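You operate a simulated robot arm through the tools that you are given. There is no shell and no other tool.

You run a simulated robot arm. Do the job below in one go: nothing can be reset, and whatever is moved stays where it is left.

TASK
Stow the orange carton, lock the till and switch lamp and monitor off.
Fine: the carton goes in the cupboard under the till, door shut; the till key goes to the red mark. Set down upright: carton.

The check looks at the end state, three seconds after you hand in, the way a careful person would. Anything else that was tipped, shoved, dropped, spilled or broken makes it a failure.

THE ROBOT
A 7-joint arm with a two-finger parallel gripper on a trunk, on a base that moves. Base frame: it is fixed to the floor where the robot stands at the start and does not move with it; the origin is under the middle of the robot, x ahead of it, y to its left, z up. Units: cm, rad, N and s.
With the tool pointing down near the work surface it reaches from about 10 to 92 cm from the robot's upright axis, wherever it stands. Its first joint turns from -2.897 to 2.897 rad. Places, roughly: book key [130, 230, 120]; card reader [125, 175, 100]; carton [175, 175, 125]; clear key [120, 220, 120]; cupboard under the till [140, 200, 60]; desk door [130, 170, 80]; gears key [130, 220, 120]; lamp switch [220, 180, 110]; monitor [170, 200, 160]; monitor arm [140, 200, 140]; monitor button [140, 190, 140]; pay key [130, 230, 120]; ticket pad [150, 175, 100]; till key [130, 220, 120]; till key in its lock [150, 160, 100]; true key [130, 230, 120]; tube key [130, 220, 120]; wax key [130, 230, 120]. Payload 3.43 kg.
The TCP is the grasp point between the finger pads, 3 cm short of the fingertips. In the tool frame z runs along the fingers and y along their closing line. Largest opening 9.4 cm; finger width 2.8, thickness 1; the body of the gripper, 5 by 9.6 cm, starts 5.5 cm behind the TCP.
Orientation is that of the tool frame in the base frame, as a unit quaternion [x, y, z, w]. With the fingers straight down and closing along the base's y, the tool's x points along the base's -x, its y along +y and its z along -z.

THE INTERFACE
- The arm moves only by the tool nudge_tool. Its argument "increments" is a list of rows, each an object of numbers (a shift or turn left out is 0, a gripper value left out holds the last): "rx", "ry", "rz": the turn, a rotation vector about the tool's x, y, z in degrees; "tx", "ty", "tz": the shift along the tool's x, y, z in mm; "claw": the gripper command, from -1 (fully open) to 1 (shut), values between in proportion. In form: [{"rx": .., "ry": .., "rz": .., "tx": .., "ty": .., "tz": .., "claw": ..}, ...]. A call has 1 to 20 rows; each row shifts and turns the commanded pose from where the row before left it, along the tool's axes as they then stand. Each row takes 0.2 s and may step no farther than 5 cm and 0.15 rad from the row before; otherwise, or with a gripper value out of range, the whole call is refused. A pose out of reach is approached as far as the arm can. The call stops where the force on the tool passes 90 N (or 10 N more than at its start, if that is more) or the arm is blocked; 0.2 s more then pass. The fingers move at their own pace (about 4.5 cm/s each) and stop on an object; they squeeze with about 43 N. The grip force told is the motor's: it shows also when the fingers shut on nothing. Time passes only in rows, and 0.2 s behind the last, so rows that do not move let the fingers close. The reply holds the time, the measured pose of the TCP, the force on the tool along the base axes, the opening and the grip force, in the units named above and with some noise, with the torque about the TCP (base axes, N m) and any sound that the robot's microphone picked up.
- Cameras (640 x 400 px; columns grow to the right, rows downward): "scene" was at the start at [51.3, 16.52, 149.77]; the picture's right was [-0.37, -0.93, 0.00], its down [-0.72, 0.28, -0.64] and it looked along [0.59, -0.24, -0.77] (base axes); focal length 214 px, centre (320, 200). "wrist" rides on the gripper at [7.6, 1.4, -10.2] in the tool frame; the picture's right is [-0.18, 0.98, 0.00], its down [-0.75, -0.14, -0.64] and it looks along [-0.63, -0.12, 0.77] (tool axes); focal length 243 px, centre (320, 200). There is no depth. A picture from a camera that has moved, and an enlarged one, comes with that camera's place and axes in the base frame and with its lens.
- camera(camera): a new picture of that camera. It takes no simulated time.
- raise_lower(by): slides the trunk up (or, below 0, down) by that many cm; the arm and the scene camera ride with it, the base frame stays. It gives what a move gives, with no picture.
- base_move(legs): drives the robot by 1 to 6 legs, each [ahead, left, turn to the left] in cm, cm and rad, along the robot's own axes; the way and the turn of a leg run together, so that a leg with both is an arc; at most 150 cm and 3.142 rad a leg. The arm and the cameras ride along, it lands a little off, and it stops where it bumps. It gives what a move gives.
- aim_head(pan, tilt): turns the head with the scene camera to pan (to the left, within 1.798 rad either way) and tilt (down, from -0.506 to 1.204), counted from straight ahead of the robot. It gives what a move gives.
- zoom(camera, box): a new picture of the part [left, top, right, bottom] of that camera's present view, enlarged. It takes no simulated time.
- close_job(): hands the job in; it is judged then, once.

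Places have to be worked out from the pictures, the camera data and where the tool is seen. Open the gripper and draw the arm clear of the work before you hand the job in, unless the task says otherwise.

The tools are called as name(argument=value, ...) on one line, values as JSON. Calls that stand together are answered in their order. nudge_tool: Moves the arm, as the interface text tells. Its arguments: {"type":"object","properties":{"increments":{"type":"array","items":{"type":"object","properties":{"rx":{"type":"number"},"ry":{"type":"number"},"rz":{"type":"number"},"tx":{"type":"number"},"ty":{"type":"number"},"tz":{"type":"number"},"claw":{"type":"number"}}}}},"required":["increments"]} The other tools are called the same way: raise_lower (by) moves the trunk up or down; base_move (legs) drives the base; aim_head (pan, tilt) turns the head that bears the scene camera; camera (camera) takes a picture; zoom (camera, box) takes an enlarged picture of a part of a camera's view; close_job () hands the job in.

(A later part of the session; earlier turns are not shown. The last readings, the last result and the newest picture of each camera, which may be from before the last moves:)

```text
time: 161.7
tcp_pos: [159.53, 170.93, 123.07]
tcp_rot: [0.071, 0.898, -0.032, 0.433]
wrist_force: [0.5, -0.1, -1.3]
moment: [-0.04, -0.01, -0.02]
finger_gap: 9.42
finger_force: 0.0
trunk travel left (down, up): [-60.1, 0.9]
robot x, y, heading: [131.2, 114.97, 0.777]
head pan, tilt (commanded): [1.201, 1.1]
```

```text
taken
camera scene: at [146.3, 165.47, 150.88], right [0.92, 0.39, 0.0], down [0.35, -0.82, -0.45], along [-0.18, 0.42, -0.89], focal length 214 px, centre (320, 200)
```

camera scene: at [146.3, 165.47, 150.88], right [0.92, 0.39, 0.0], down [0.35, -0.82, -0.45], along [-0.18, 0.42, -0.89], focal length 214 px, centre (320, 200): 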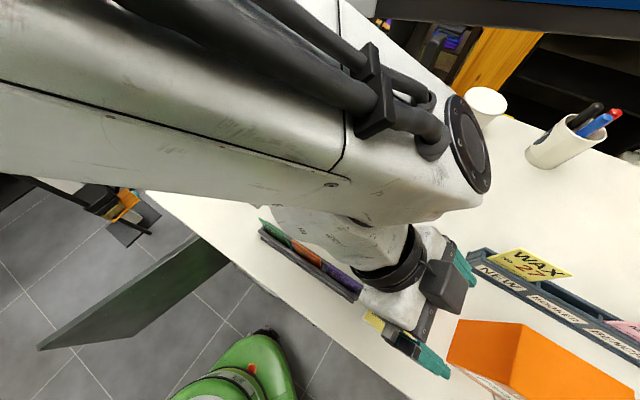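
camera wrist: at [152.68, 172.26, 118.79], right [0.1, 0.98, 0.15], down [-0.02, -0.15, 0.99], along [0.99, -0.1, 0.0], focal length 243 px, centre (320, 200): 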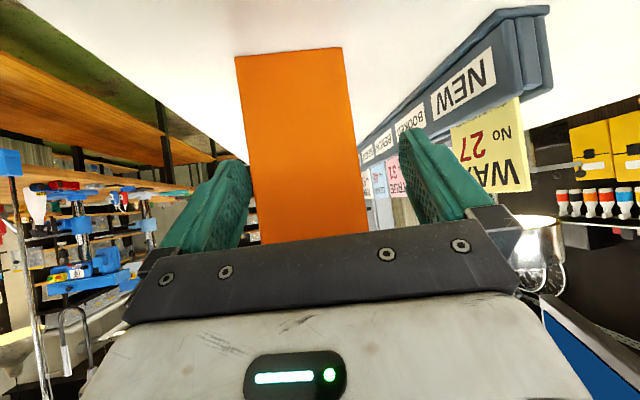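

The posture is free again. I'll bring the gripper to the carton with the base at this height (fingers straddling its top), first 6 cm, then check.

base_move(legs=[[3.2, -4.6, 0]])

camera(camera="wrist")

aim_head(pan=0.4, tilt=0.9)

camera(camera="scene")

```text
time: 162.7
tcp_pos: [165.01, 169.83, 122.89]
tcp_rot: [0.071, 0.898, -0.034, 0.432]
wrist_force: [0.9, 0.9, -0.7]
moment: [0.03, -0.01, -0.02]
finger_gap: 9.39
finger_force: 0.1
trunk travel left (down, up): [-60.1, 0.9]
robot x, y, heading: [136.42, 113.8, 0.774]
head pan, tilt (commanded): [1.201, 1.1]
```

```text
taken
camera wrist: at [152.7, 173.16, 123.52], right [0.27, 0.95, 0.14], down [-0.05, -0.13, 0.99], along [0.96, -0.27, 0.01], focal length 243 px, centre (320, 200)
```

wrist: 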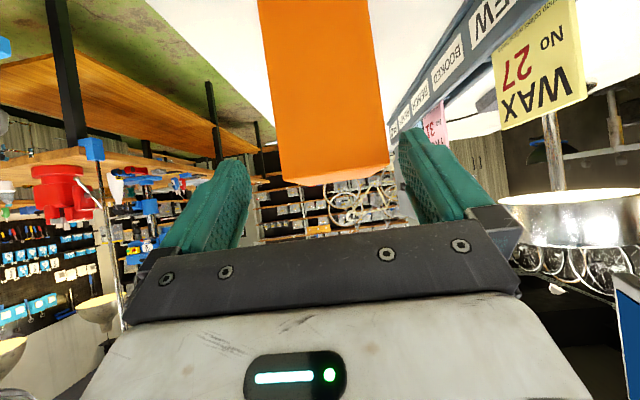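

```text
time: 163.8
tcp_pos: [164.99, 169.77, 122.82]
tcp_rot: [0.072, 0.898, -0.036, 0.433]
wrist_force: [-0.2, -0.2, 0.5]
moment: [0.03, 0.01, -0.02]
finger_gap: 9.4
finger_force: 0.0
trunk travel left (down, up): [-60.1, 0.9]
robot x, y, heading: [136.51, 113.6, 0.778]
head pan, tilt (commanded): [0.4, 0.901]
```

```text
taken
camera scene: at [157.25, 165.52, 152.26], right [0.92, -0.39, 0.0], down [-0.3, -0.72, -0.62], along [0.24, 0.57, -0.78], focal length 214 px, centre (320, 200)
```

scene: 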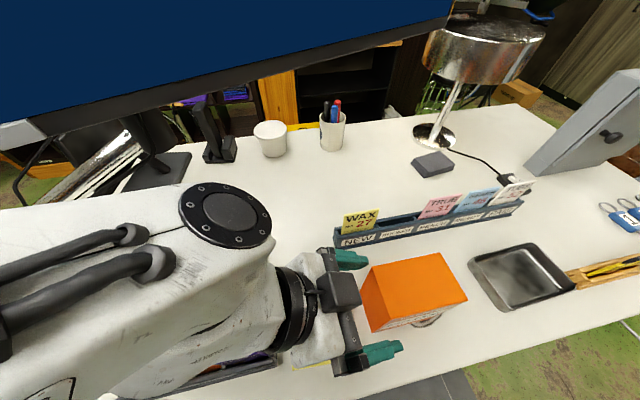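

Slightly off-centre (~0.6 cm toward the robot). I'll drive the last 5 cm with that correction.

base_move(legs=[[3.6, -3.5, 0]])

camera(camera="wrist")

zoom(camera="scene", box=[280, 220, 480, 390])

```text
time: 164.7
tcp_pos: [170.13, 169.82, 122.87]
tcp_rot: [0.072, 0.898, -0.035, 0.433]
wrist_force: [0.0, 0.6, -1.0]
moment: [-0.02, 0.01, 0.0]
finger_gap: 9.39
finger_force: 0.1
trunk travel left (down, up): [-60.1, 0.9]
robot x, y, heading: [141.54, 113.84, 0.774]
head pan, tilt (commanded): [0.4, 0.901]
```

```text
taken
camera wrist: at [157.83, 173.12, 123.48], right [0.27, 0.95, 0.14], down [-0.05, -0.13, 0.99], along [0.96, -0.27, 0.02], focal length 243 px, centre (320, 200)
```

wrist: 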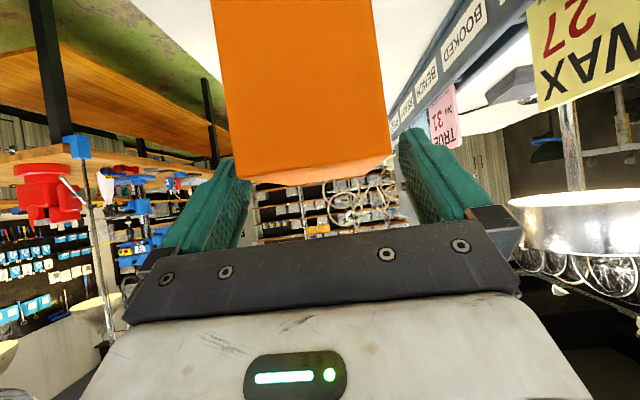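

```text
2.35 times, centred on (380, 305) of scene
camera zoom: at [162.36, 165.5, 152.26], right [0.92, -0.39, 0.0], down [-0.3, -0.72, -0.62], along [0.24, 0.57, -0.78], focal length 505 px, centre (179, -47)
```

zoom: 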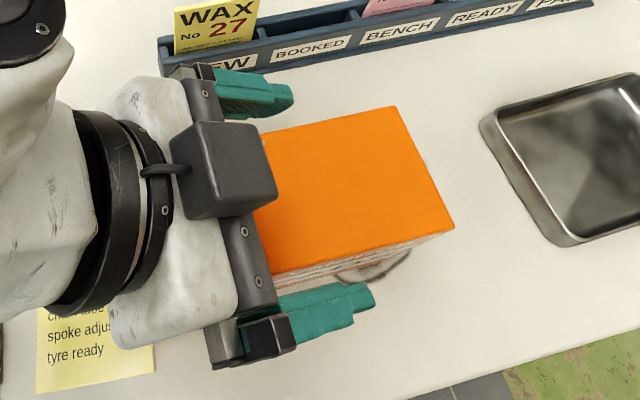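

The fingers straddle the carton with ~1 cm on both sides. Lowering the trunk 4.5 cm, then I'll close the gripper.

raise_lower(by=-4.5)

camera(camera="wrist")

```text
time: 165.6
tcp_pos: [170.24, 169.75, 118.31]
tcp_rot: [0.072, 0.898, -0.036, 0.433]
wrist_force: [-0.2, 0.4, -0.2]
moment: [0.0, 0.01, -0.03]
finger_gap: 9.4
finger_force: 0.0
trunk travel left (down, up): [-55.6, 5.4]
robot x, y, heading: [141.63, 113.87, 0.775]
head pan, tilt (commanded): [0.4, 0.901]
```

```text
taken
camera wrist: at [157.85, 173.1, 118.96], right [0.27, 0.95, 0.14], down [-0.06, -0.13, 0.99], along [0.96, -0.27, 0.02], focal length 243 px, centre (320, 200)
```

wrist: 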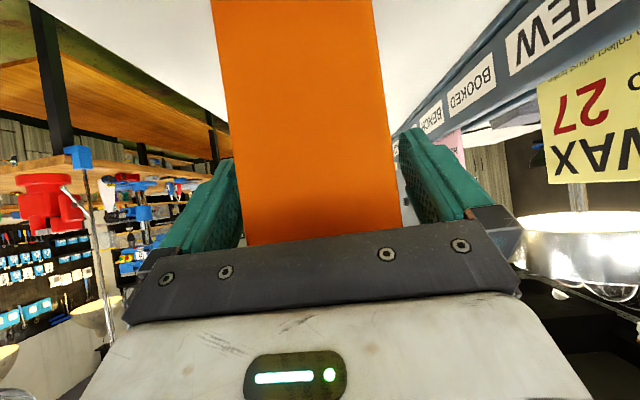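

No contact forces; the carton is well between the fingers. Closing.

nudge_tool(increments=[{"claw": 1}, {"claw": 1}, {"claw": 1}, {"claw": 1}, {"claw": 1}])

camera(camera="wrist")

```text
time: 166.8
tcp_pos: [170.25, 169.71, 118.35]
tcp_rot: [0.071, 0.898, -0.035, 0.433]
wrist_force: [-1.7, -0.2, 1.1]
moment: [-0.19, -0.08, -0.12]
finger_gap: 7.43
finger_force: 42.9
trunk travel left (down, up): [-55.6, 5.4]
robot x, y, heading: [141.62, 113.71, 0.776]
head pan, tilt (commanded): [0.4, 0.901]
```

```text
taken
camera wrist: at [157.83, 173.1, 118.97], right [0.27, 0.95, 0.14], down [-0.06, -0.13, 0.99], along [0.96, -0.27, 0.02], focal length 243 px, centre (320, 200)
```

wrist: 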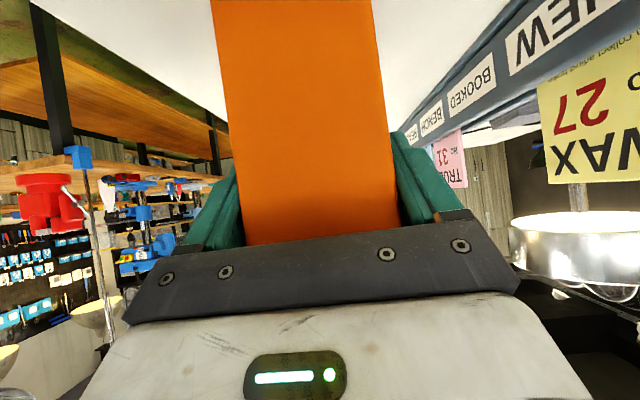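

Gripped at 7.43 cm. Lifting 5 cm with the trunk.

raise_lower(by=5)

camera(camera="scene")

```text
time: 167.7
tcp_pos: [170.17, 169.88, 123.31]
tcp_rot: [0.073, 0.898, -0.036, 0.433]
wrist_force: [-0.7, -0.2, -2.5]
moment: [0.0, 0.07, 0.01]
finger_gap: 7.44
finger_force: 43.1
trunk travel left (down, up): [-60.6, 0.4]
robot x, y, heading: [141.63, 113.85, 0.777]
head pan, tilt (commanded): [0.4, 0.901]
```

```text
taken
camera scene: at [162.36, 165.51, 152.76], right [0.92, -0.39, 0.0], down [-0.3, -0.72, -0.62], along [0.24, 0.57, -0.78], focal length 214 px, centre (320, 200)
```

scene: 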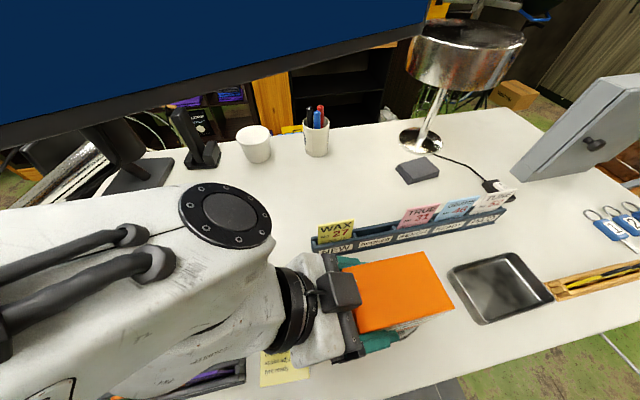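

The carton is lifted (about 2.5 N). I'll back the base straight away from the desk by ~40 cm with the carton.

base_move(legs=[[-32.5, -23.3, 0]])

camera(camera="scene")

```text
time: 170.3
tcp_pos: [163.03, 129.45, 123.33]
tcp_rot: [0.069, 0.898, -0.034, 0.434]
wrist_force: [-0.1, -0.4, -2.5]
moment: [0.03, 0.06, -0.04]
finger_gap: 7.38
finger_force: 42.8
trunk travel left (down, up): [-60.6, 0.4]
robot x, y, heading: [134.49, 73.32, 0.78]
head pan, tilt (commanded): [0.4, 0.901]
```

```text
taken
camera scene: at [155.18, 125.13, 152.76], right [0.92, -0.38, 0.0], down [-0.3, -0.72, -0.62], along [0.24, 0.57, -0.78], focal length 214 px, centre (320, 200)
```

scene: 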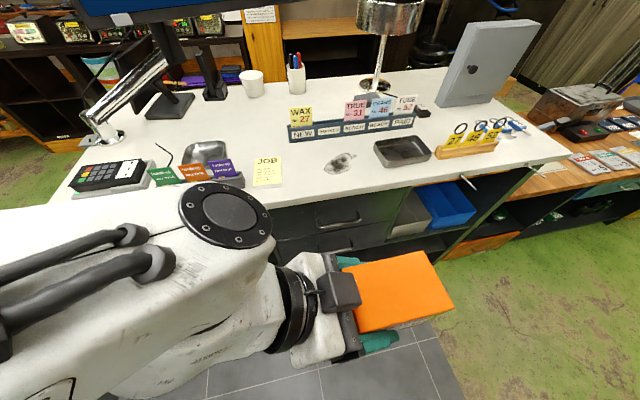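

Counter undisturbed. Turning the base left to face the desk again with the carton held high.

base_move(legs=[[0, 0, 0.63]])

nudge_tool(increments=[{"rx": -5.2, "rz": -4.2}, {"rx": -5.2, "rz": -4.2}, {"rx": -5.2, "rz": -4.2}, {"rx": -5.2, "rz": -4.2}, {"rx": -5.2, "rz": -4.2}, {"rx": 0}])

camera(camera="scene")

```text
time: 172.4
tcp_pos: [124.21, 135.31, 123.33]
tcp_rot: [-0.215, 0.875, 0.103, 0.422]
wrist_force: [0.3, 1.2, -2.3]
moment: [-0.03, 0.08, 0.04]
finger_gap: 7.46
finger_force: 42.9
trunk travel left (down, up): [-60.6, 0.4]
robot x, y, heading: [134.35, 73.05, 1.416]
head pan, tilt (commanded): [0.4, 0.901]
```

```text
time: 173.8
tcp_pos: [122.47, 135.74, 122.76]
tcp_rot: [-0.472, 0.763, 0.231, 0.377]
wrist_force: [-0.1, -0.1, -2.3]
moment: [-0.06, 0.0, 0.02]
finger_gap: 7.4
finger_force: 43.5
out of reach, approached as far as the arm can: row 5
trunk travel left (down, up): [-60.6, 0.4]
robot x, y, heading: [134.8, 73.06, 1.416]
head pan, tilt (commanded): [0.4, 0.901]
```

```text
taken
camera scene: at [120.29, 127.2, 152.76], right [0.97, 0.24, 0.0], down [0.19, -0.76, -0.62], along [-0.15, 0.6, -0.78], focal length 214 px, centre (320, 200)
```

scene: 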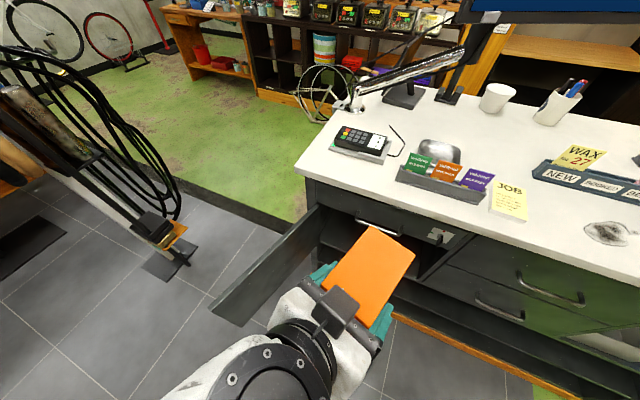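

The yaw hits a reach limit up high. I'll shift the base 10 cm right (more room from the open door), lower the carton 20 cm with the arm, then finish the yaw.

base_move(legs=[[0, -10, 0]])

nudge_tool(increments=[{"tx": 31.7, "tz": 24.4}, {"tx": 31.7, "tz": 24.4}, {"tx": 31.7, "tz": 24.4}, {"tx": 31.7, "tz": 24.4}, {"tx": 31.7, "tz": 24.4}, {"tx": 0}])

```text
time: 174.9
tcp_pos: [132.78, 133.99, 122.57]
tcp_rot: [-0.47, 0.765, 0.229, 0.377]
wrist_force: [-0.2, 0.0, -2.9]
moment: [-0.1, 0.03, 0.0]
finger_gap: 7.42
finger_force: 43.2
trunk travel left (down, up): [-60.6, 0.4]
robot x, y, heading: [144.01, 71.52, 1.412]
head pan, tilt (commanded): [0.4, 0.901]
```

```text
time: 176.3
tcp_pos: [133.19, 133.94, 102.84]
tcp_rot: [-0.469, 0.764, 0.228, 0.379]
wrist_force: [1.0, 0.6, -3.0]
moment: [-0.05, 0.03, -0.06]
finger_gap: 7.39
finger_force: 42.8
trunk travel left (down, up): [-60.6, 0.4]
robot x, y, heading: [144.58, 71.37, 1.415]
head pan, tilt (commanded): [0.4, 0.901]
```

Now finishing the yaw (+17.7°) so the tool points straight into the cupboard.

nudge_tool(increments=[{"rx": -4.68, "rz": -3.58}, {"rx": -4.68, "rz": -3.58}, {"rx": -4.68, "rz": -3.58}, {"rx": 0}])

camera(camera="scene")

```text
time: 177.3
tcp_pos: [132.99, 134.01, 102.64]
tcp_rot: [-0.582, 0.683, 0.283, 0.338]
wrist_force: [-0.4, -0.4, -2.0]
moment: [-0.11, 0.03, -0.01]
finger_gap: 7.41
finger_force: 42.9
trunk travel left (down, up): [-60.6, 0.4]
robot x, y, heading: [144.76, 71.75, 1.413]
head pan, tilt (commanded): [0.4, 0.901]
```

```text
taken
camera scene: at [130.37, 125.67, 152.77], right [0.97, 0.24, 0.0], down [0.19, -0.76, -0.62], along [-0.15, 0.6, -0.78], focal length 214 px, centre (320, 200)
```

scene: 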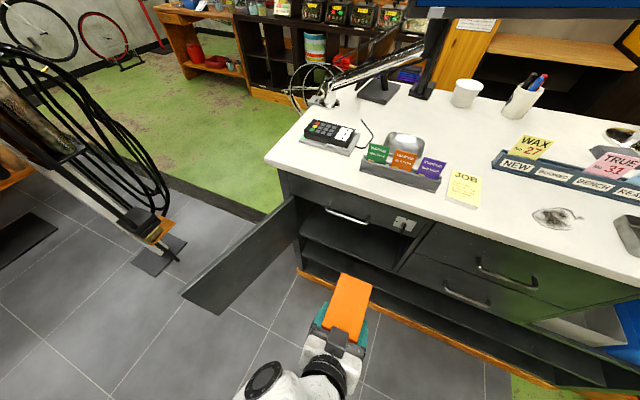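

Tool yaw 80° – square to the desk, carton level. Let me zoom on the cupboard opening to refine its floor height before lowering.

zoom(camera="scene", box=[270, 180, 430, 290])

```text
3.64 times, centred on (350, 235) of scene
camera zoom: at [130.37, 125.67, 152.77], right [0.97, 0.24, 0.0], down [0.19, -0.76, -0.62], along [-0.15, 0.6, -0.78], focal length 780 px, centre (211, 73)
```

zoom: 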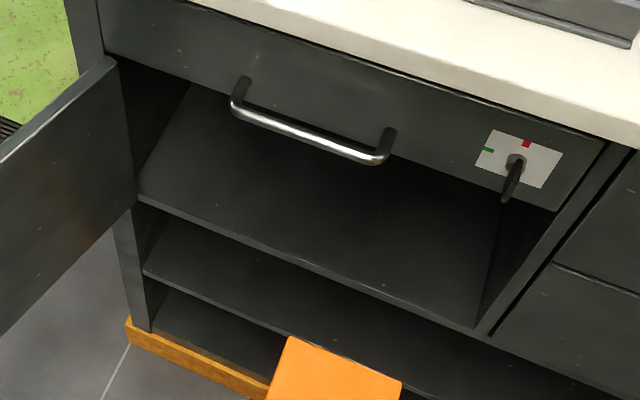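

Cupboard floor ≈ z 66, drawer handle bar at z≈95.6 above. I'll lower the carton so its bottom is ~3 cm above the cupboard floor, then drive ahead 22 cm and check alignment.

nudge_tool(increments=[{"tx": 31, "tz": 24}, {"tx": 31, "tz": 24}, {"tx": 31, "tz": 24}, {"tx": 31, "tz": 24}, {"tx": 31, "tz": 24}, {"tx": 31, "tz": 24}, {"tx": 0}])

camera(camera="scene")

```text
time: 178.9
tcp_pos: [132.87, 134.09, 79.15]
tcp_rot: [-0.582, 0.684, 0.284, 0.337]
wrist_force: [0.3, -0.3, -2.5]
moment: [-0.07, -0.02, 0.02]
finger_gap: 7.41
finger_force: 43.3
trunk travel left (down, up): [-60.6, 0.4]
robot x, y, heading: [144.44, 72.1, 1.41]
head pan, tilt (commanded): [0.4, 0.901]
```

```text
taken
camera scene: at [130.37, 125.68, 152.76], right [0.97, 0.24, 0.0], down [0.19, -0.76, -0.62], along [-0.15, 0.6, -0.78], focal length 214 px, centre (320, 200)
```

scene: 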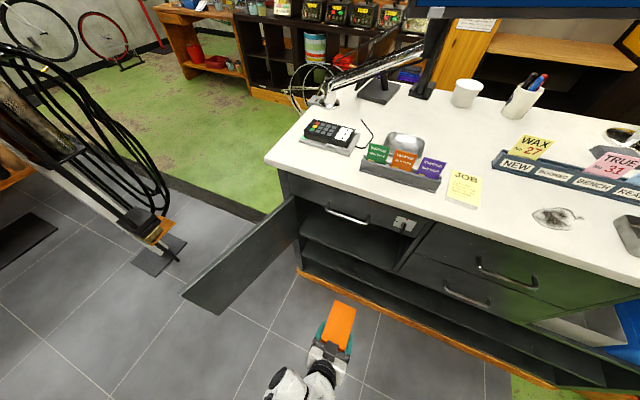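

Clear of the door. Driving ahead 22 cm (and 2 cm left) toward the opening.

base_move(legs=[[22, 2, 0]])

aim_head(pan=0.2, tilt=1.15)

camera(camera="scene")

camera(camera="wrist")

```text
time: 180.6
tcp_pos: [134.02, 156.1, 79.21]
tcp_rot: [-0.583, 0.683, 0.284, 0.337]
wrist_force: [0.4, 0.2, -2.0]
moment: [-0.07, 0.0, 0.01]
finger_gap: 7.41
finger_force: 43.0
trunk travel left (down, up): [-60.6, 0.4]
robot x, y, heading: [146.26, 93.76, 1.416]
head pan, tilt (commanded): [0.4, 0.901]
```

```text
time: 181.4
tcp_pos: [133.92, 156.16, 79.12]
tcp_rot: [-0.583, 0.682, 0.285, 0.336]
wrist_force: [-0.2, 0.3, -2.8]
moment: [-0.09, 0.01, -0.02]
finger_gap: 7.39
finger_force: 42.8
trunk travel left (down, up): [-60.6, 0.4]
robot x, y, heading: [145.92, 94.09, 1.413]
head pan, tilt (commanded): [0.201, 1.15]
```

```text
taken
camera scene: at [133.24, 146.36, 151.07], right [1.0, 0.05, 0.0], down [0.04, -0.91, -0.41], along [-0.02, 0.41, -0.91], focal length 214 px, centre (320, 200)
```

scene: 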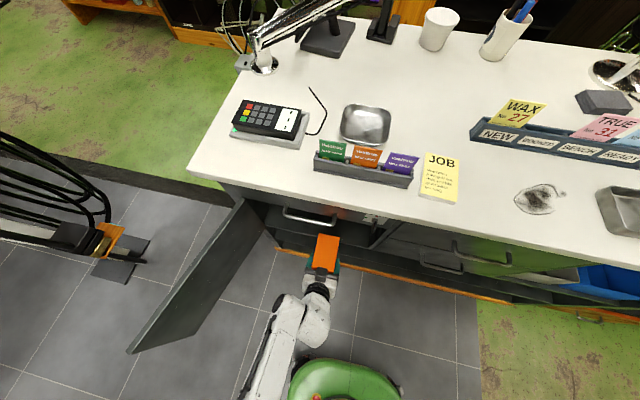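

```text
taken
camera wrist: at [130.61, 143.63, 79.6], right [-0.95, 0.27, 0.14], down [0.13, -0.07, 0.99], along [0.28, 0.96, 0.03], focal length 243 px, centre (320, 200)
```

wrist: 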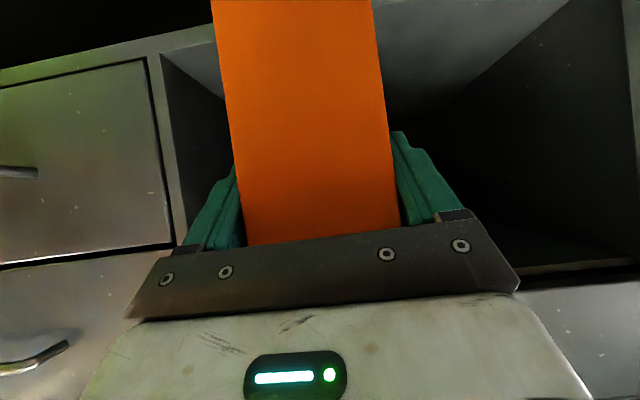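

Aligned: carton front is ~2 cm before the face, its bottom ~3–6 cm above the cupboard floor. Sliding it in 9 cm with the arm, then checking forces and view.

nudge_tool(increments=[{"tx": -22, "tz": 28.5}, {"tx": -22, "tz": 28.5}, {"tx": -11, "tz": 14.2}, {"tx": 0}])

camera(camera="wrist")

camera(camera="scene")

```text
time: 182.4
tcp_pos: [135.64, 165.02, 79.01]
tcp_rot: [-0.582, 0.683, 0.284, 0.337]
wrist_force: [0.4, -0.4, -2.8]
moment: [-0.12, 0.05, -0.01]
finger_gap: 7.39
finger_force: 43.3
trunk travel left (down, up): [-60.6, 0.4]
robot x, y, heading: [146.08, 93.38, 1.418]
head pan, tilt (commanded): [0.201, 1.15]
```

```text
taken
camera wrist: at [132.15, 152.54, 79.52], right [-0.95, 0.27, 0.14], down [0.13, -0.07, 0.99], along [0.28, 0.96, 0.03], focal length 243 px, centre (320, 200)
```

wrist: 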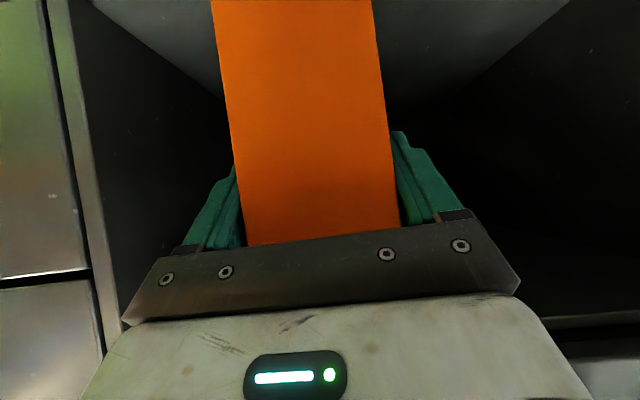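

```text
taken
camera scene: at [133.24, 146.36, 151.06], right [1.0, 0.05, 0.0], down [0.04, -0.91, -0.41], along [-0.02, 0.41, -0.91], focal length 214 px, centre (320, 200)
```

scene: 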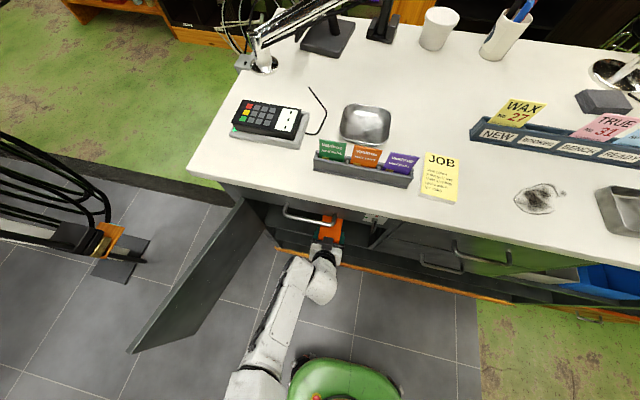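

Still free. Sliding in the remaining 9 cm.

nudge_tool(increments=[{"tx": -18, "tz": 23.5}, {"tx": -18, "tz": 23.5}, {"tx": -18, "tz": 23.5}, {"tx": 0}])

zoom(camera="scene", box=[260, 190, 400, 300])

```text
time: 183.4
tcp_pos: [137.03, 173.71, 79.33]
tcp_rot: [-0.583, 0.682, 0.284, 0.337]
wrist_force: [0.4, -0.8, -2.6]
moment: [-0.09, 0.01, -0.03]
finger_gap: 7.41
finger_force: 43.4
trunk travel left (down, up): [-60.6, 0.4]
robot x, y, heading: [146.06, 94.13, 1.417]
head pan, tilt (commanded): [0.201, 1.15]
```

```text
3.64 times, centred on (330, 245) of scene
camera zoom: at [133.25, 146.38, 151.06], right [1.0, 0.05, 0.0], down [0.04, -0.91, -0.41], along [-0.02, 0.41, -0.91], focal length 780 px, centre (284, 36)
```

zoom: 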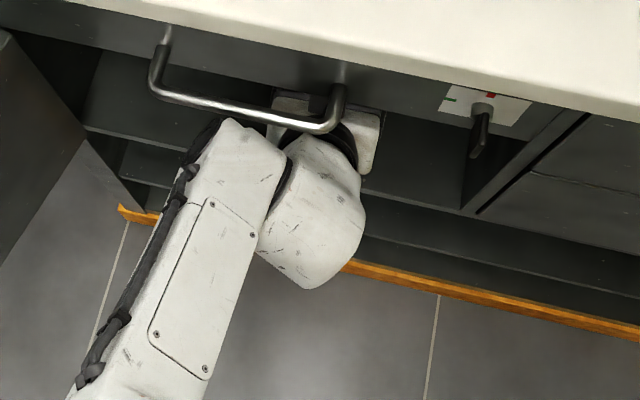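

In place with no contact. Lowering gently: first 2 cm, then in small steps while watching the vertical force.

nudge_tool(increments=[{"tx": 7.9, "tz": 6.1}, {"tx": 7.9, "tz": 6.1}, {"tx": 0}])

nudge_tool(increments=[{"tx": 6.3, "tz": 4.9}, {"tx": 0}])

```text
time: 184.2
tcp_pos: [136.87, 173.76, 76.94]
tcp_rot: [-0.582, 0.683, 0.284, 0.337]
wrist_force: [-0.1, 0.6, -2.8]
moment: [-0.05, -0.01, 0.0]
finger_gap: 7.39
finger_force: 42.9
trunk travel left (down, up): [-60.6, 0.4]
robot x, y, heading: [146.15, 93.78, 1.416]
head pan, tilt (commanded): [0.201, 1.15]
```

```text
time: 184.8
tcp_pos: [136.95, 173.72, 76.29]
tcp_rot: [-0.582, 0.683, 0.284, 0.337]
wrist_force: [1.4, -1.0, -2.3]
moment: [-0.03, 0.02, -0.02]
finger_gap: 7.39
finger_force: 43.0
trunk travel left (down, up): [-60.6, 0.4]
robot x, y, heading: [146.21, 93.81, 1.417]
head pan, tilt (commanded): [0.201, 1.15]
```

Not touching yet at TCP z=76.3; continuing in 0.6 cm steps.

nudge_tool(increments=[{"tx": 4.7, "tz": 3.7}, {"tx": 0}])

nudge_tool(increments=[{"tx": 4.7, "tz": 3.7}, {"tx": 0}])

nudge_tool(increments=[{"tx": 4.7, "tz": 3.7}, {"tx": 0}])

```text
time: 185.4
tcp_pos: [136.93, 173.86, 75.78]
tcp_rot: [-0.582, 0.683, 0.284, 0.337]
wrist_force: [0.0, -0.2, -2.5]
moment: [-0.08, 0.02, -0.02]
finger_gap: 7.4
finger_force: 43.3
trunk travel left (down, up): [-60.6, 0.4]
robot x, y, heading: [145.94, 93.44, 1.416]
head pan, tilt (commanded): [0.201, 1.15]
```

```text
time: 186.0
tcp_pos: [136.8, 173.72, 75.15]
tcp_rot: [-0.582, 0.683, 0.284, 0.337]
wrist_force: [0.3, 0.5, -2.5]
moment: [-0.06, 0.01, -0.02]
finger_gap: 7.39
finger_force: 42.8
trunk travel left (down, up): [-60.6, 0.4]
robot x, y, heading: [145.82, 93.68, 1.416]
head pan, tilt (commanded): [0.201, 1.15]
```

```text
time: 186.6
tcp_pos: [136.93, 173.83, 74.65]
tcp_rot: [-0.583, 0.682, 0.284, 0.337]
wrist_force: [-0.1, 0.2, -2.4]
moment: [-0.09, 0.03, -0.01]
finger_gap: 7.41
finger_force: 43.4
trunk travel left (down, up): [-60.6, 0.4]
robot x, y, heading: [146.09, 93.87, 1.412]
head pan, tilt (commanded): [0.201, 1.15]
```

Still hanging free at bottom z≈65; floor should be near 63. Continuing.

nudge_tool(increments=[{"tx": 4.7, "tz": 3.7}, {"tx": 0}])

nudge_tool(increments=[{"tx": 4.7, "tz": 3.7}, {"tx": 0}])

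nudge_tool(increments=[{"tx": 4.0, "tz": 3.1}, {"tx": 0}])

```text
time: 187.2
tcp_pos: [136.9, 173.7, 73.99]
tcp_rot: [-0.582, 0.683, 0.284, 0.337]
wrist_force: [-0.3, 0.5, -2.3]
moment: [-0.07, 0.01, -0.02]
finger_gap: 7.43
finger_force: 43.3
trunk travel left (down, up): [-60.6, 0.4]
robot x, y, heading: [146.16, 93.59, 1.414]
head pan, tilt (commanded): [0.201, 1.15]
```

```text
time: 187.8
tcp_pos: [136.99, 173.82, 73.31]
tcp_rot: [-0.582, 0.683, 0.284, 0.337]
wrist_force: [0.1, -0.3, -3.1]
moment: [-0.06, 0.02, 0.0]
finger_gap: 7.39
finger_force: 43.0
trunk travel left (down, up): [-60.6, 0.4]
robot x, y, heading: [146.05, 93.66, 1.416]
head pan, tilt (commanded): [0.201, 1.15]
```

```text
time: 188.4
tcp_pos: [136.97, 173.76, 72.84]
tcp_rot: [-0.582, 0.683, 0.283, 0.337]
wrist_force: [-0.3, 0.5, -3.2]
moment: [-0.09, 0.01, -0.01]
finger_gap: 7.42
finger_force: 43.0
trunk travel left (down, up): [-60.6, 0.4]
robot x, y, heading: [145.89, 93.97, 1.415]
head pan, tilt (commanded): [0.201, 1.15]
```

Still free at bottom z≈63. A wrist view may show how near the floor is.

camera(camera="wrist")

nudge_tool(increments=[{"tx": 4.0, "tz": 3.1}, {"tx": 0}])

nudge_tool(increments=[{"tx": 4.0, "tz": 3.1}, {"tx": 0}])

```text
taken
camera wrist: at [133.51, 161.27, 73.25], right [-0.95, 0.27, 0.14], down [0.13, -0.07, 0.99], along [0.28, 0.96, 0.03], focal length 243 px, centre (320, 200)
```

wrist: 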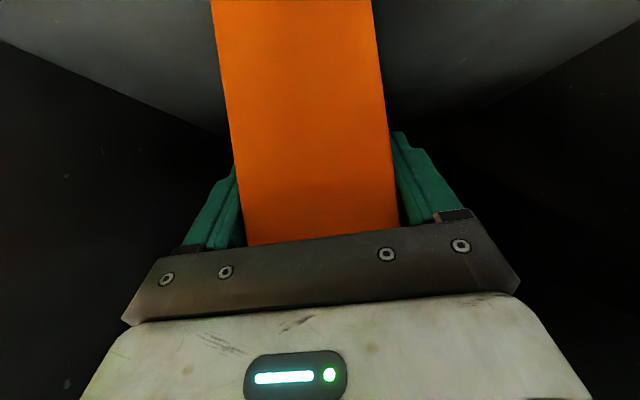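

```text
time: 189.0
tcp_pos: [136.82, 173.87, 72.42]
tcp_rot: [-0.583, 0.683, 0.284, 0.336]
wrist_force: [0.1, 0.4, -2.9]
moment: [-0.07, 0.0, -0.03]
finger_gap: 7.36
finger_force: 42.7
trunk travel left (down, up): [-60.6, 0.4]
robot x, y, heading: [145.96, 93.86, 1.416]
head pan, tilt (commanded): [0.201, 1.15]
```

```text
time: 189.6
tcp_pos: [137.02, 173.82, 71.82]
tcp_rot: [-0.582, 0.683, 0.284, 0.337]
wrist_force: [1.0, 0.4, -2.0]
moment: [-0.07, 0.0, -0.02]
finger_gap: 7.42
finger_force: 43.0
trunk travel left (down, up): [-60.6, 0.4]
robot x, y, heading: [146.01, 94.08, 1.418]
head pan, tilt (commanded): [0.201, 1.15]
```

The wall/floor edges in that view put the floor near z≈61–62, so contact is close. Continuing in small steps.

nudge_tool(increments=[{"tx": 2.4, "tz": 1.9}, {"tx": 0}])

nudge_tool(increments=[{"tx": 2.4, "tz": 1.9}, {"tx": 0}])

nudge_tool(increments=[{"tx": 2.4, "tz": 1.9}, {"tx": 0}])

```text
time: 190.2
tcp_pos: [136.92, 173.85, 71.68]
tcp_rot: [-0.582, 0.684, 0.283, 0.337]
wrist_force: [1.3, -0.5, -2.7]
moment: [-0.08, 0.02, -0.01]
finger_gap: 7.41
finger_force: 43.4
trunk travel left (down, up): [-60.6, 0.4]
robot x, y, heading: [146.23, 93.77, 1.415]
head pan, tilt (commanded): [0.201, 1.15]
```

```text
time: 190.8
tcp_pos: [136.93, 173.89, 71.25]
tcp_rot: [-0.582, 0.683, 0.285, 0.338]
wrist_force: [0.3, -2.3, 18.2]
moment: [-0.6, 0.68, 0.09]
finger_gap: 7.39
finger_force: 42.9
trunk travel left (down, up): [-60.6, 0.4]
robot x, y, heading: [145.81, 93.75, 1.416]
head pan, tilt (commanded): [0.201, 1.15]
```

```text
time: 191.4
tcp_pos: [136.87, 174.04, 71.35]
tcp_rot: [-0.582, 0.681, 0.286, 0.34]
wrist_force: [1.9, 5.3, 43.5]
moment: [-0.57, 0.5, 0.03]
finger_gap: 7.44
finger_force: 42.7
trunk travel left (down, up): [-60.6, 0.4]
robot x, y, heading: [146.23, 93.91, 1.418]
head pan, tilt (commanded): [0.201, 1.15]
```

Contact: floor reached (upward force). I'll relieve ~0.35 cm so it sits lightly, then open the fingers.

nudge_tool(increments=[{"tx": -2.8, "tz": -2.2}, {"tx": 0}])

```text
time: 192.0
tcp_pos: [136.89, 173.67, 71.14]
tcp_rot: [-0.583, 0.683, 0.284, 0.337]
wrist_force: [-0.7, 7.9, 18.8]
moment: [0.81, -0.05, 0.06]
finger_gap: 7.43
finger_force: 43.1
trunk travel left (down, up): [-60.6, 0.4]
robot x, y, heading: [146.21, 93.97, 1.413]
head pan, tilt (commanded): [0.201, 1.15]
```

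nudge_tool(increments=[{"tx": -1.0, "tz": -0.8}, {"tx": 0}, {"claw": -1}, {"claw": -1}, {"claw": -1}, {"claw": -1}])

camera(camera="wrist")

```text
time: 193.4
tcp_pos: [137.1, 173.69, 71.39]
tcp_rot: [-0.582, 0.683, 0.284, 0.337]
wrist_force: [0.0, -0.8, 0.2]
moment: [-0.01, 0.03, 0.01]
finger_gap: 9.39
finger_force: 0.0
trunk travel left (down, up): [-60.6, 0.4]
robot x, y, heading: [146.2, 93.38, 1.416]
head pan, tilt (commanded): [0.201, 1.15]
```

```text
taken
camera wrist: at [133.58, 161.31, 71.86], right [-0.95, 0.27, 0.14], down [0.13, -0.07, 0.99], along [0.28, 0.96, 0.03], focal length 243 px, centre (320, 200)
```

wrist: 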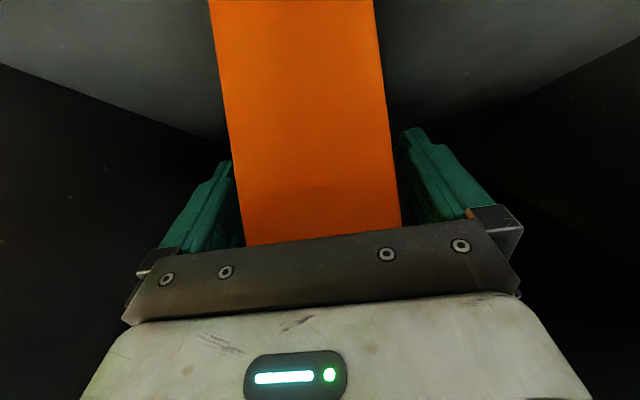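

Released without residual force. Retreating straight out (horizontally), first 6 cm, and checking that the carton stays.

nudge_tool(increments=[{"tx": 12.2, "tz": -15.8}, {"tx": 12.2, "tz": -15.8}, {"tx": 12.2, "tz": -15.8}, {"tx": 0}])

camera(camera="wrist")

```text
time: 194.4
tcp_pos: [136.1, 168.11, 71.33]
tcp_rot: [-0.582, 0.683, 0.284, 0.337]
wrist_force: [-0.5, -0.2, 0.7]
moment: [0.0, 0.0, 0.01]
finger_gap: 9.39
finger_force: 0.0
trunk travel left (down, up): [-60.6, 0.4]
robot x, y, heading: [145.95, 93.75, 1.418]
head pan, tilt (commanded): [0.201, 1.15]
```

```text
taken
camera wrist: at [132.59, 155.6, 71.76], right [-0.95, 0.27, 0.14], down [0.13, -0.07, 0.99], along [0.28, 0.96, 0.03], focal length 243 px, centre (320, 200)
```

wrist: 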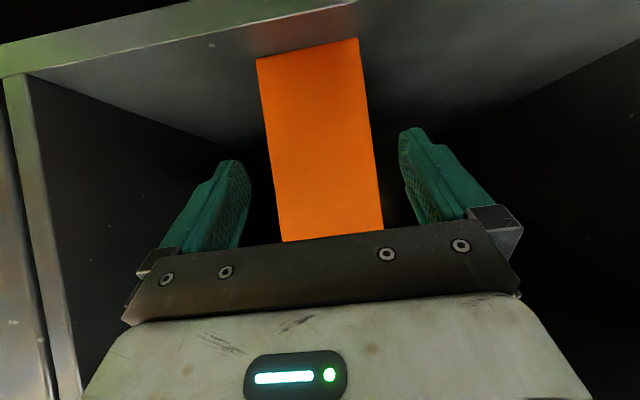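

The carton stands upright on the cupboard floor, inside the front edge. Retreating fully out of the cupboard.

nudge_tool(increments=[{"tx": 24.4, "tz": -31.6}, {"tx": 24.4, "tz": -31.6}, {"tx": 24.4, "tz": -31.6}, {"tx": 24.4, "tz": -31.6}, {"tx": 24.4, "tz": -31.6}, {"tx": 0}])

camera(camera="wrist")

camera(camera="scene")

```text
time: 195.8
tcp_pos: [132.81, 148.21, 71.31]
tcp_rot: [-0.582, 0.683, 0.285, 0.338]
wrist_force: [0.0, -0.5, -0.4]
moment: [-0.03, 0.01, 0.0]
finger_gap: 9.39
finger_force: 0.1
trunk travel left (down, up): [-60.6, 0.4]
robot x, y, heading: [145.95, 93.77, 1.416]
head pan, tilt (commanded): [0.201, 1.15]
```

```text
taken
camera wrist: at [129.31, 135.77, 71.75], right [-0.95, 0.27, 0.14], down [0.13, -0.07, 0.99], along [0.28, 0.96, 0.03], focal length 243 px, centre (320, 200)
```

wrist: 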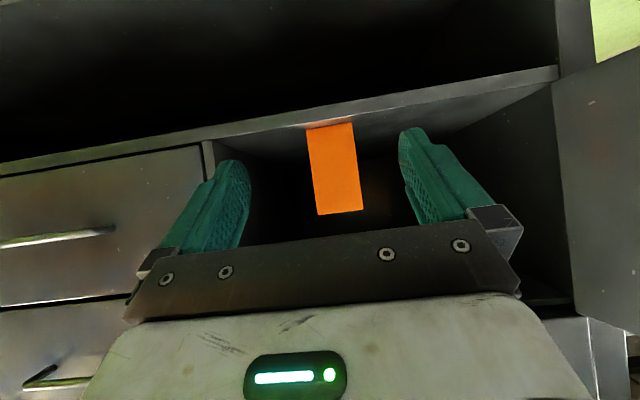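

```text
taken
camera scene: at [133.25, 146.33, 151.08], right [1.0, 0.05, 0.0], down [0.04, -0.91, -0.41], along [-0.02, 0.41, -0.91], focal length 214 px, centre (320, 200)
```

scene: 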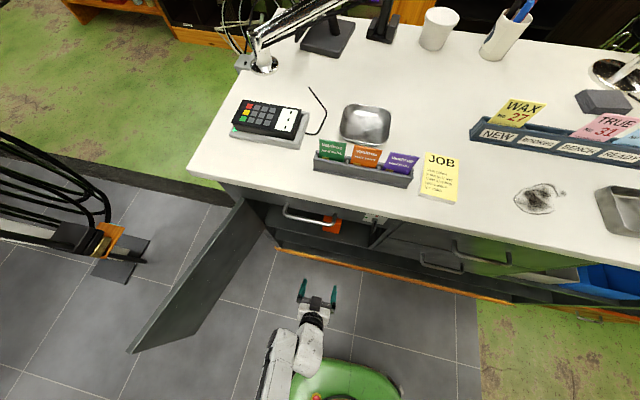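

The carton stands properly inside. Next, shutting the door: it rests at ~106°, free edge near (89,133). I must push it from its outer (left) side, so I back the base up first, close the fist and raise it a little.

base_move(legs=[[-22, 0, 0]])

nudge_tool(increments=[{"tx": -28, "tz": -21, "claw": 1}, {"tx": -28, "tz": -21}, {"tx": 0}])

aim_head(pan=0.5, tilt=0.9)

camera(camera="scene")

```text
time: 197.5
tcp_pos: [129.36, 126.72, 71.28]
tcp_rot: [-0.584, 0.682, 0.285, 0.336]
wrist_force: [0.2, 0.6, 0.5]
moment: [0.01, -0.02, -0.01]
finger_gap: 9.42
finger_force: 0.0
trunk travel left (down, up): [-60.6, 0.4]
robot x, y, heading: [142.16, 72.54, 1.415]
head pan, tilt (commanded): [0.201, 1.15]
```

```text
time: 198.3
tcp_pos: [129.32, 126.8, 78.58]
tcp_rot: [-0.583, 0.682, 0.285, 0.336]
wrist_force: [0.4, 0.2, 0.2]
moment: [-0.01, 0.02, -0.03]
finger_gap: 2.33
finger_force: 0.1
trunk travel left (down, up): [-60.6, 0.4]
robot x, y, heading: [142.61, 72.49, 1.418]
head pan, tilt (commanded): [0.201, 1.15]
```

```text
time: 199.1
tcp_pos: [129.2, 126.75, 78.56]
tcp_rot: [-0.584, 0.682, 0.285, 0.336]
wrist_force: [-0.2, -0.4, -0.8]
moment: [-0.04, -0.02, -0.03]
finger_gap: 0.02
finger_force: 32.6
trunk travel left (down, up): [-60.6, 0.4]
robot x, y, heading: [142.7, 72.19, 1.415]
head pan, tilt (commanded): [0.499, 0.901]
```

```text
taken
camera scene: at [127.48, 125.93, 152.76], right [0.94, 0.34, 0.0], down [0.27, -0.74, -0.62], along [-0.21, 0.58, -0.78], focal length 214 px, centre (320, 200)
```

scene: 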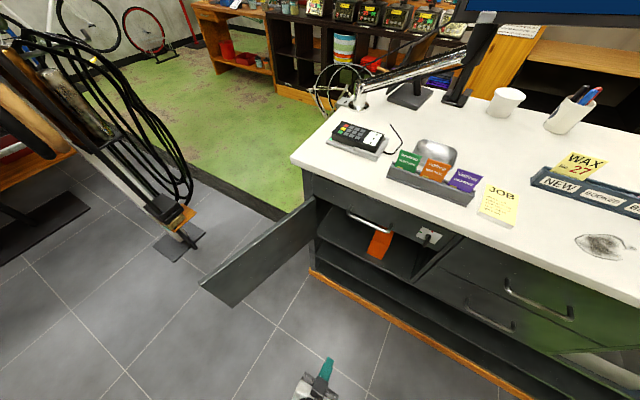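

Door's free edge confirmed at about (89,132). Moving the base left 24 cm (gripper stays right of the door edge).

base_move(legs=[[-4, 24, 0]])

nudge_tool(increments=[{"tx": 24.4, "tz": -31.6}, {"tx": 18, "tz": -23}, {"ty": 45}, {"ty": 45}, {"ty": 45}, {"ty": 45}, {"ty": 45}, {"ty": 0}])

camera(camera="scene")

```text
time: 200.8
tcp_pos: [105.15, 126.68, 78.56]
tcp_rot: [-0.582, 0.683, 0.284, 0.337]
wrist_force: [0.3, 0.1, 0.7]
moment: [-0.03, 0.03, 0.01]
finger_gap: 0.0
finger_force: 32.8
trunk travel left (down, up): [-60.6, 0.4]
robot x, y, heading: [118.84, 72.36, 1.411]
head pan, tilt (commanded): [0.499, 0.901]
```

```text
time: 202.6
tcp_pos: [81.08, 124.58, 78.6]
tcp_rot: [-0.583, 0.683, 0.284, 0.338]
wrist_force: [-0.2, -0.6, -0.4]
moment: [-0.01, 0.0, -0.01]
finger_gap: 0.0
finger_force: 32.5
out of reach, approached as far as the arm can: row 2
trunk travel left (down, up): [-60.6, 0.4]
robot x, y, heading: [118.66, 72.24, 1.419]
head pan, tilt (commanded): [0.499, 0.901]
```

```text
taken
camera scene: at [103.36, 125.78, 152.76], right [0.94, 0.34, 0.0], down [0.26, -0.74, -0.62], along [-0.21, 0.58, -0.78], focal length 214 px, centre (320, 200)
```

scene: 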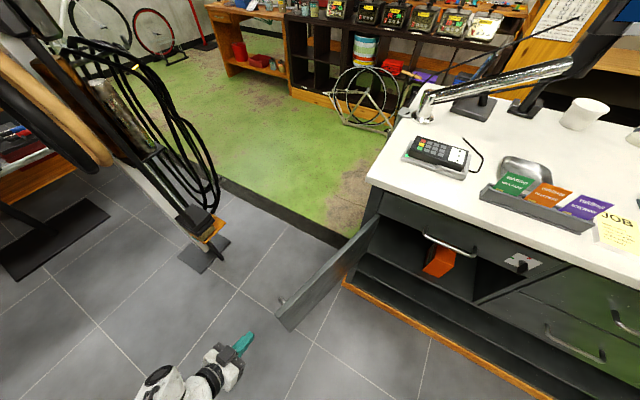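

The fist is left of the door edge now. I'll move 2 cm further left and 12 cm forward along the door's outer side (handle bar at about (86.5,136)).

nudge_tool(increments=[{"ty": 22}, {"tx": -18, "tz": 23.7}, {"tx": -18, "tz": 23.7}, {"tx": -18, "tz": 23.7}, {"tx": -18, "tz": 23.7}, {"tx": 0}])

camera(camera="scene")

camera(camera="wrist")

```text
time: 204.0
tcp_pos: [81.15, 136.89, 78.66]
tcp_rot: [-0.583, 0.682, 0.285, 0.337]
wrist_force: [-0.3, 0.3, -0.1]
moment: [0.0, 0.0, 0.02]
finger_gap: 0.0
finger_force: 32.8
trunk travel left (down, up): [-60.6, 0.4]
robot x, y, heading: [118.19, 72.12, 1.413]
head pan, tilt (commanded): [0.499, 0.901]
```

```text
taken
camera scene: at [103.37, 125.79, 152.76], right [0.94, 0.34, 0.0], down [0.26, -0.74, -0.62], along [-0.21, 0.58, -0.78], focal length 214 px, centre (320, 200)
```

scene: 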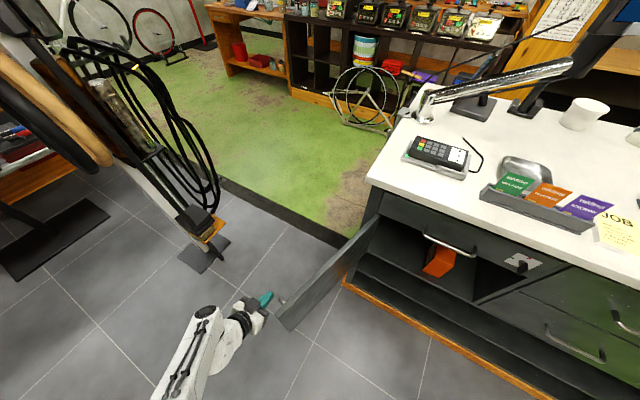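

```text
taken
camera wrist: at [77.65, 124.43, 79.02], right [-0.95, 0.27, 0.14], down [0.13, -0.07, 0.99], along [0.28, 0.96, 0.03], focal length 243 px, centre (320, 200)
```

wrist: 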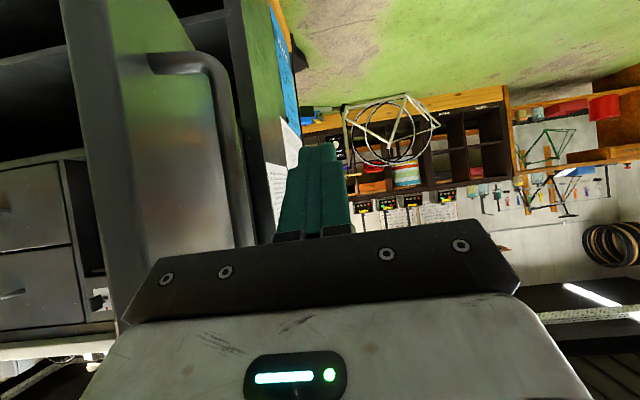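

The fist is beside the handle bar on the outer side. Now driving the base right ~26 cm so the fist swings the door toward closing.

base_move(legs=[[0, -13, 0]])

base_move(legs=[[0, -13, 0]])

camera(camera="scene")

```text
time: 205.3
tcp_pos: [93.45, 134.92, 78.58]
tcp_rot: [-0.583, 0.683, 0.284, 0.337]
wrist_force: [0.6, 0.7, 0.4]
moment: [-0.01, 0.02, 0.02]
finger_gap: 0.0
finger_force: 32.9
trunk travel left (down, up): [-60.6, 0.4]
robot x, y, heading: [130.74, 70.05, 1.413]
head pan, tilt (commanded): [0.499, 0.901]
```

```text
time: 206.6
tcp_pos: [105.95, 132.85, 78.56]
tcp_rot: [-0.584, 0.681, 0.285, 0.337]
wrist_force: [-1.1, 0.2, -0.3]
moment: [0.01, 0.02, 0.02]
finger_gap: 0.0
finger_force: 33.1
trunk travel left (down, up): [-60.6, 0.4]
robot x, y, heading: [143.45, 68.18, 1.417]
head pan, tilt (commanded): [0.499, 0.901]
```

```text
taken
camera scene: at [128.27, 121.82, 152.76], right [0.94, 0.34, 0.0], down [0.27, -0.74, -0.62], along [-0.21, 0.58, -0.78], focal length 214 px, centre (320, 200)
```

scene: 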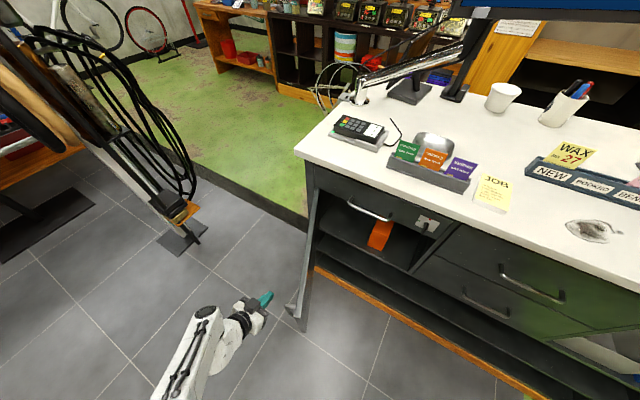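

The door followed to ~64°. Continuing with the arm along the closing arc (right and forward).

nudge_tool(increments=[{"ty": -30.6, "tx": -6.7, "tz": 8.7}, {"ty": -30.6, "tx": -6.7, "tz": 8.7}, {"ty": -30.6, "tx": -6.7, "tz": 8.7}, {"ty": -26.4, "tx": -10, "tz": 13}, {"ty": -26.4, "tx": -10, "tz": 13}, {"ty": -26.4, "tx": -10, "tz": 13}, {"ty": -26.4, "tx": -10, "tz": 13}, {"ty": 0}])

camera(camera="scene")

```text
time: 208.4
tcp_pos: [127.18, 139.18, 78.66]
tcp_rot: [-0.584, 0.682, 0.285, 0.337]
wrist_force: [0.6, -0.1, -0.5]
moment: [-0.01, 0.01, -0.04]
finger_gap: 0.0
finger_force: 33.1
trunk travel left (down, up): [-60.6, 0.4]
robot x, y, heading: [143.32, 68.27, 1.419]
head pan, tilt (commanded): [0.499, 0.901]
```

```text
taken
camera scene: at [128.29, 121.82, 152.76], right [0.94, 0.34, 0.0], down [0.27, -0.74, -0.62], along [-0.21, 0.58, -0.78], focal length 214 px, centre (320, 200)
```

scene: 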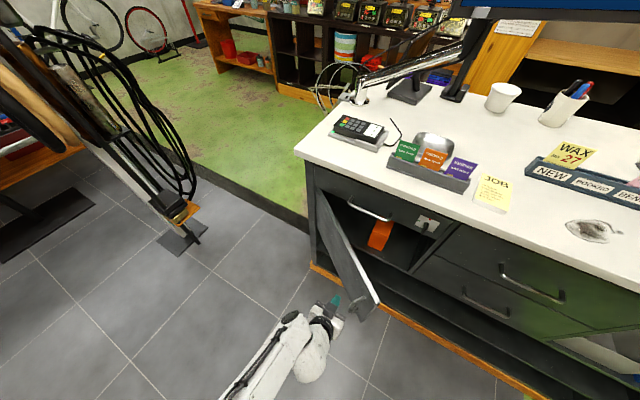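

Door at ~38°. Pushing straight forward now: base ahead 14 cm, fist sliding on the door's outer face.

base_move(legs=[[14, 0, 0]])

camera(camera="scene")

```text
time: 209.7
tcp_pos: [129.25, 152.66, 78.94]
tcp_rot: [-0.583, 0.682, 0.284, 0.337]
wrist_force: [0.5, 0.7, -0.5]
moment: [-0.02, -0.01, -0.02]
finger_gap: 0.0
finger_force: 33.2
trunk travel left (down, up): [-60.6, 0.4]
robot x, y, heading: [145.67, 81.83, 1.424]
head pan, tilt (commanded): [0.499, 0.901]
```

```text
taken
camera scene: at [130.39, 135.34, 152.77], right [0.94, 0.34, 0.0], down [0.27, -0.74, -0.62], along [-0.21, 0.58, -0.78], focal length 214 px, centre (320, 200)
```

scene: 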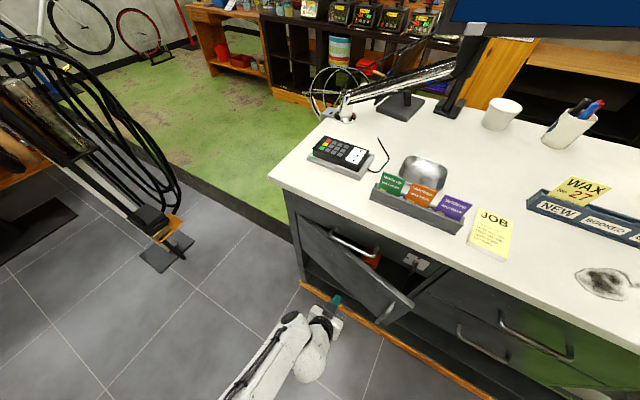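

Nearly there (~18°). Pushing forward with the arm in steps, watching the force.

nudge_tool(increments=[{"tx": -12.2, "tz": 15.8}, {"tx": -12.2, "tz": 15.8}, {"tx": -12.2, "tz": 15.8}, {"tx": -12.2, "tz": 15.8}, {"tx": 0}])

camera(camera="scene")

```text
time: 210.9
tcp_pos: [130.39, 160.7, 78.91]
tcp_rot: [-0.584, 0.682, 0.285, 0.336]
wrist_force: [0.6, -0.4, 0.9]
moment: [0.01, 0.01, -0.01]
finger_gap: 0.03
finger_force: 32.5
trunk travel left (down, up): [-60.6, 0.4]
robot x, y, heading: [145.78, 81.86, 1.414]
head pan, tilt (commanded): [0.499, 0.901]
```

```text
taken
camera scene: at [130.39, 135.36, 152.76], right [0.94, 0.34, 0.0], down [0.27, -0.74, -0.62], along [-0.21, 0.58, -0.78], focal length 214 px, centre (320, 200)
```

scene: 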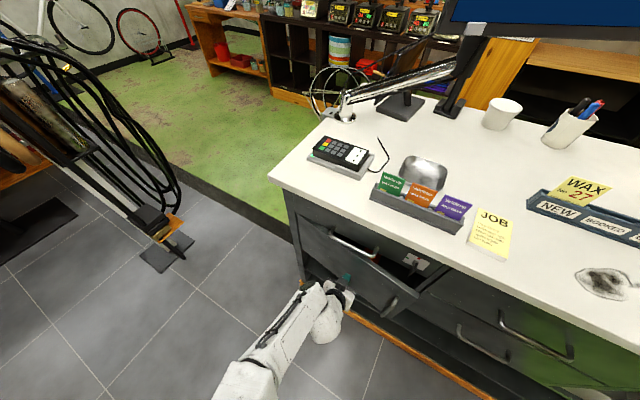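

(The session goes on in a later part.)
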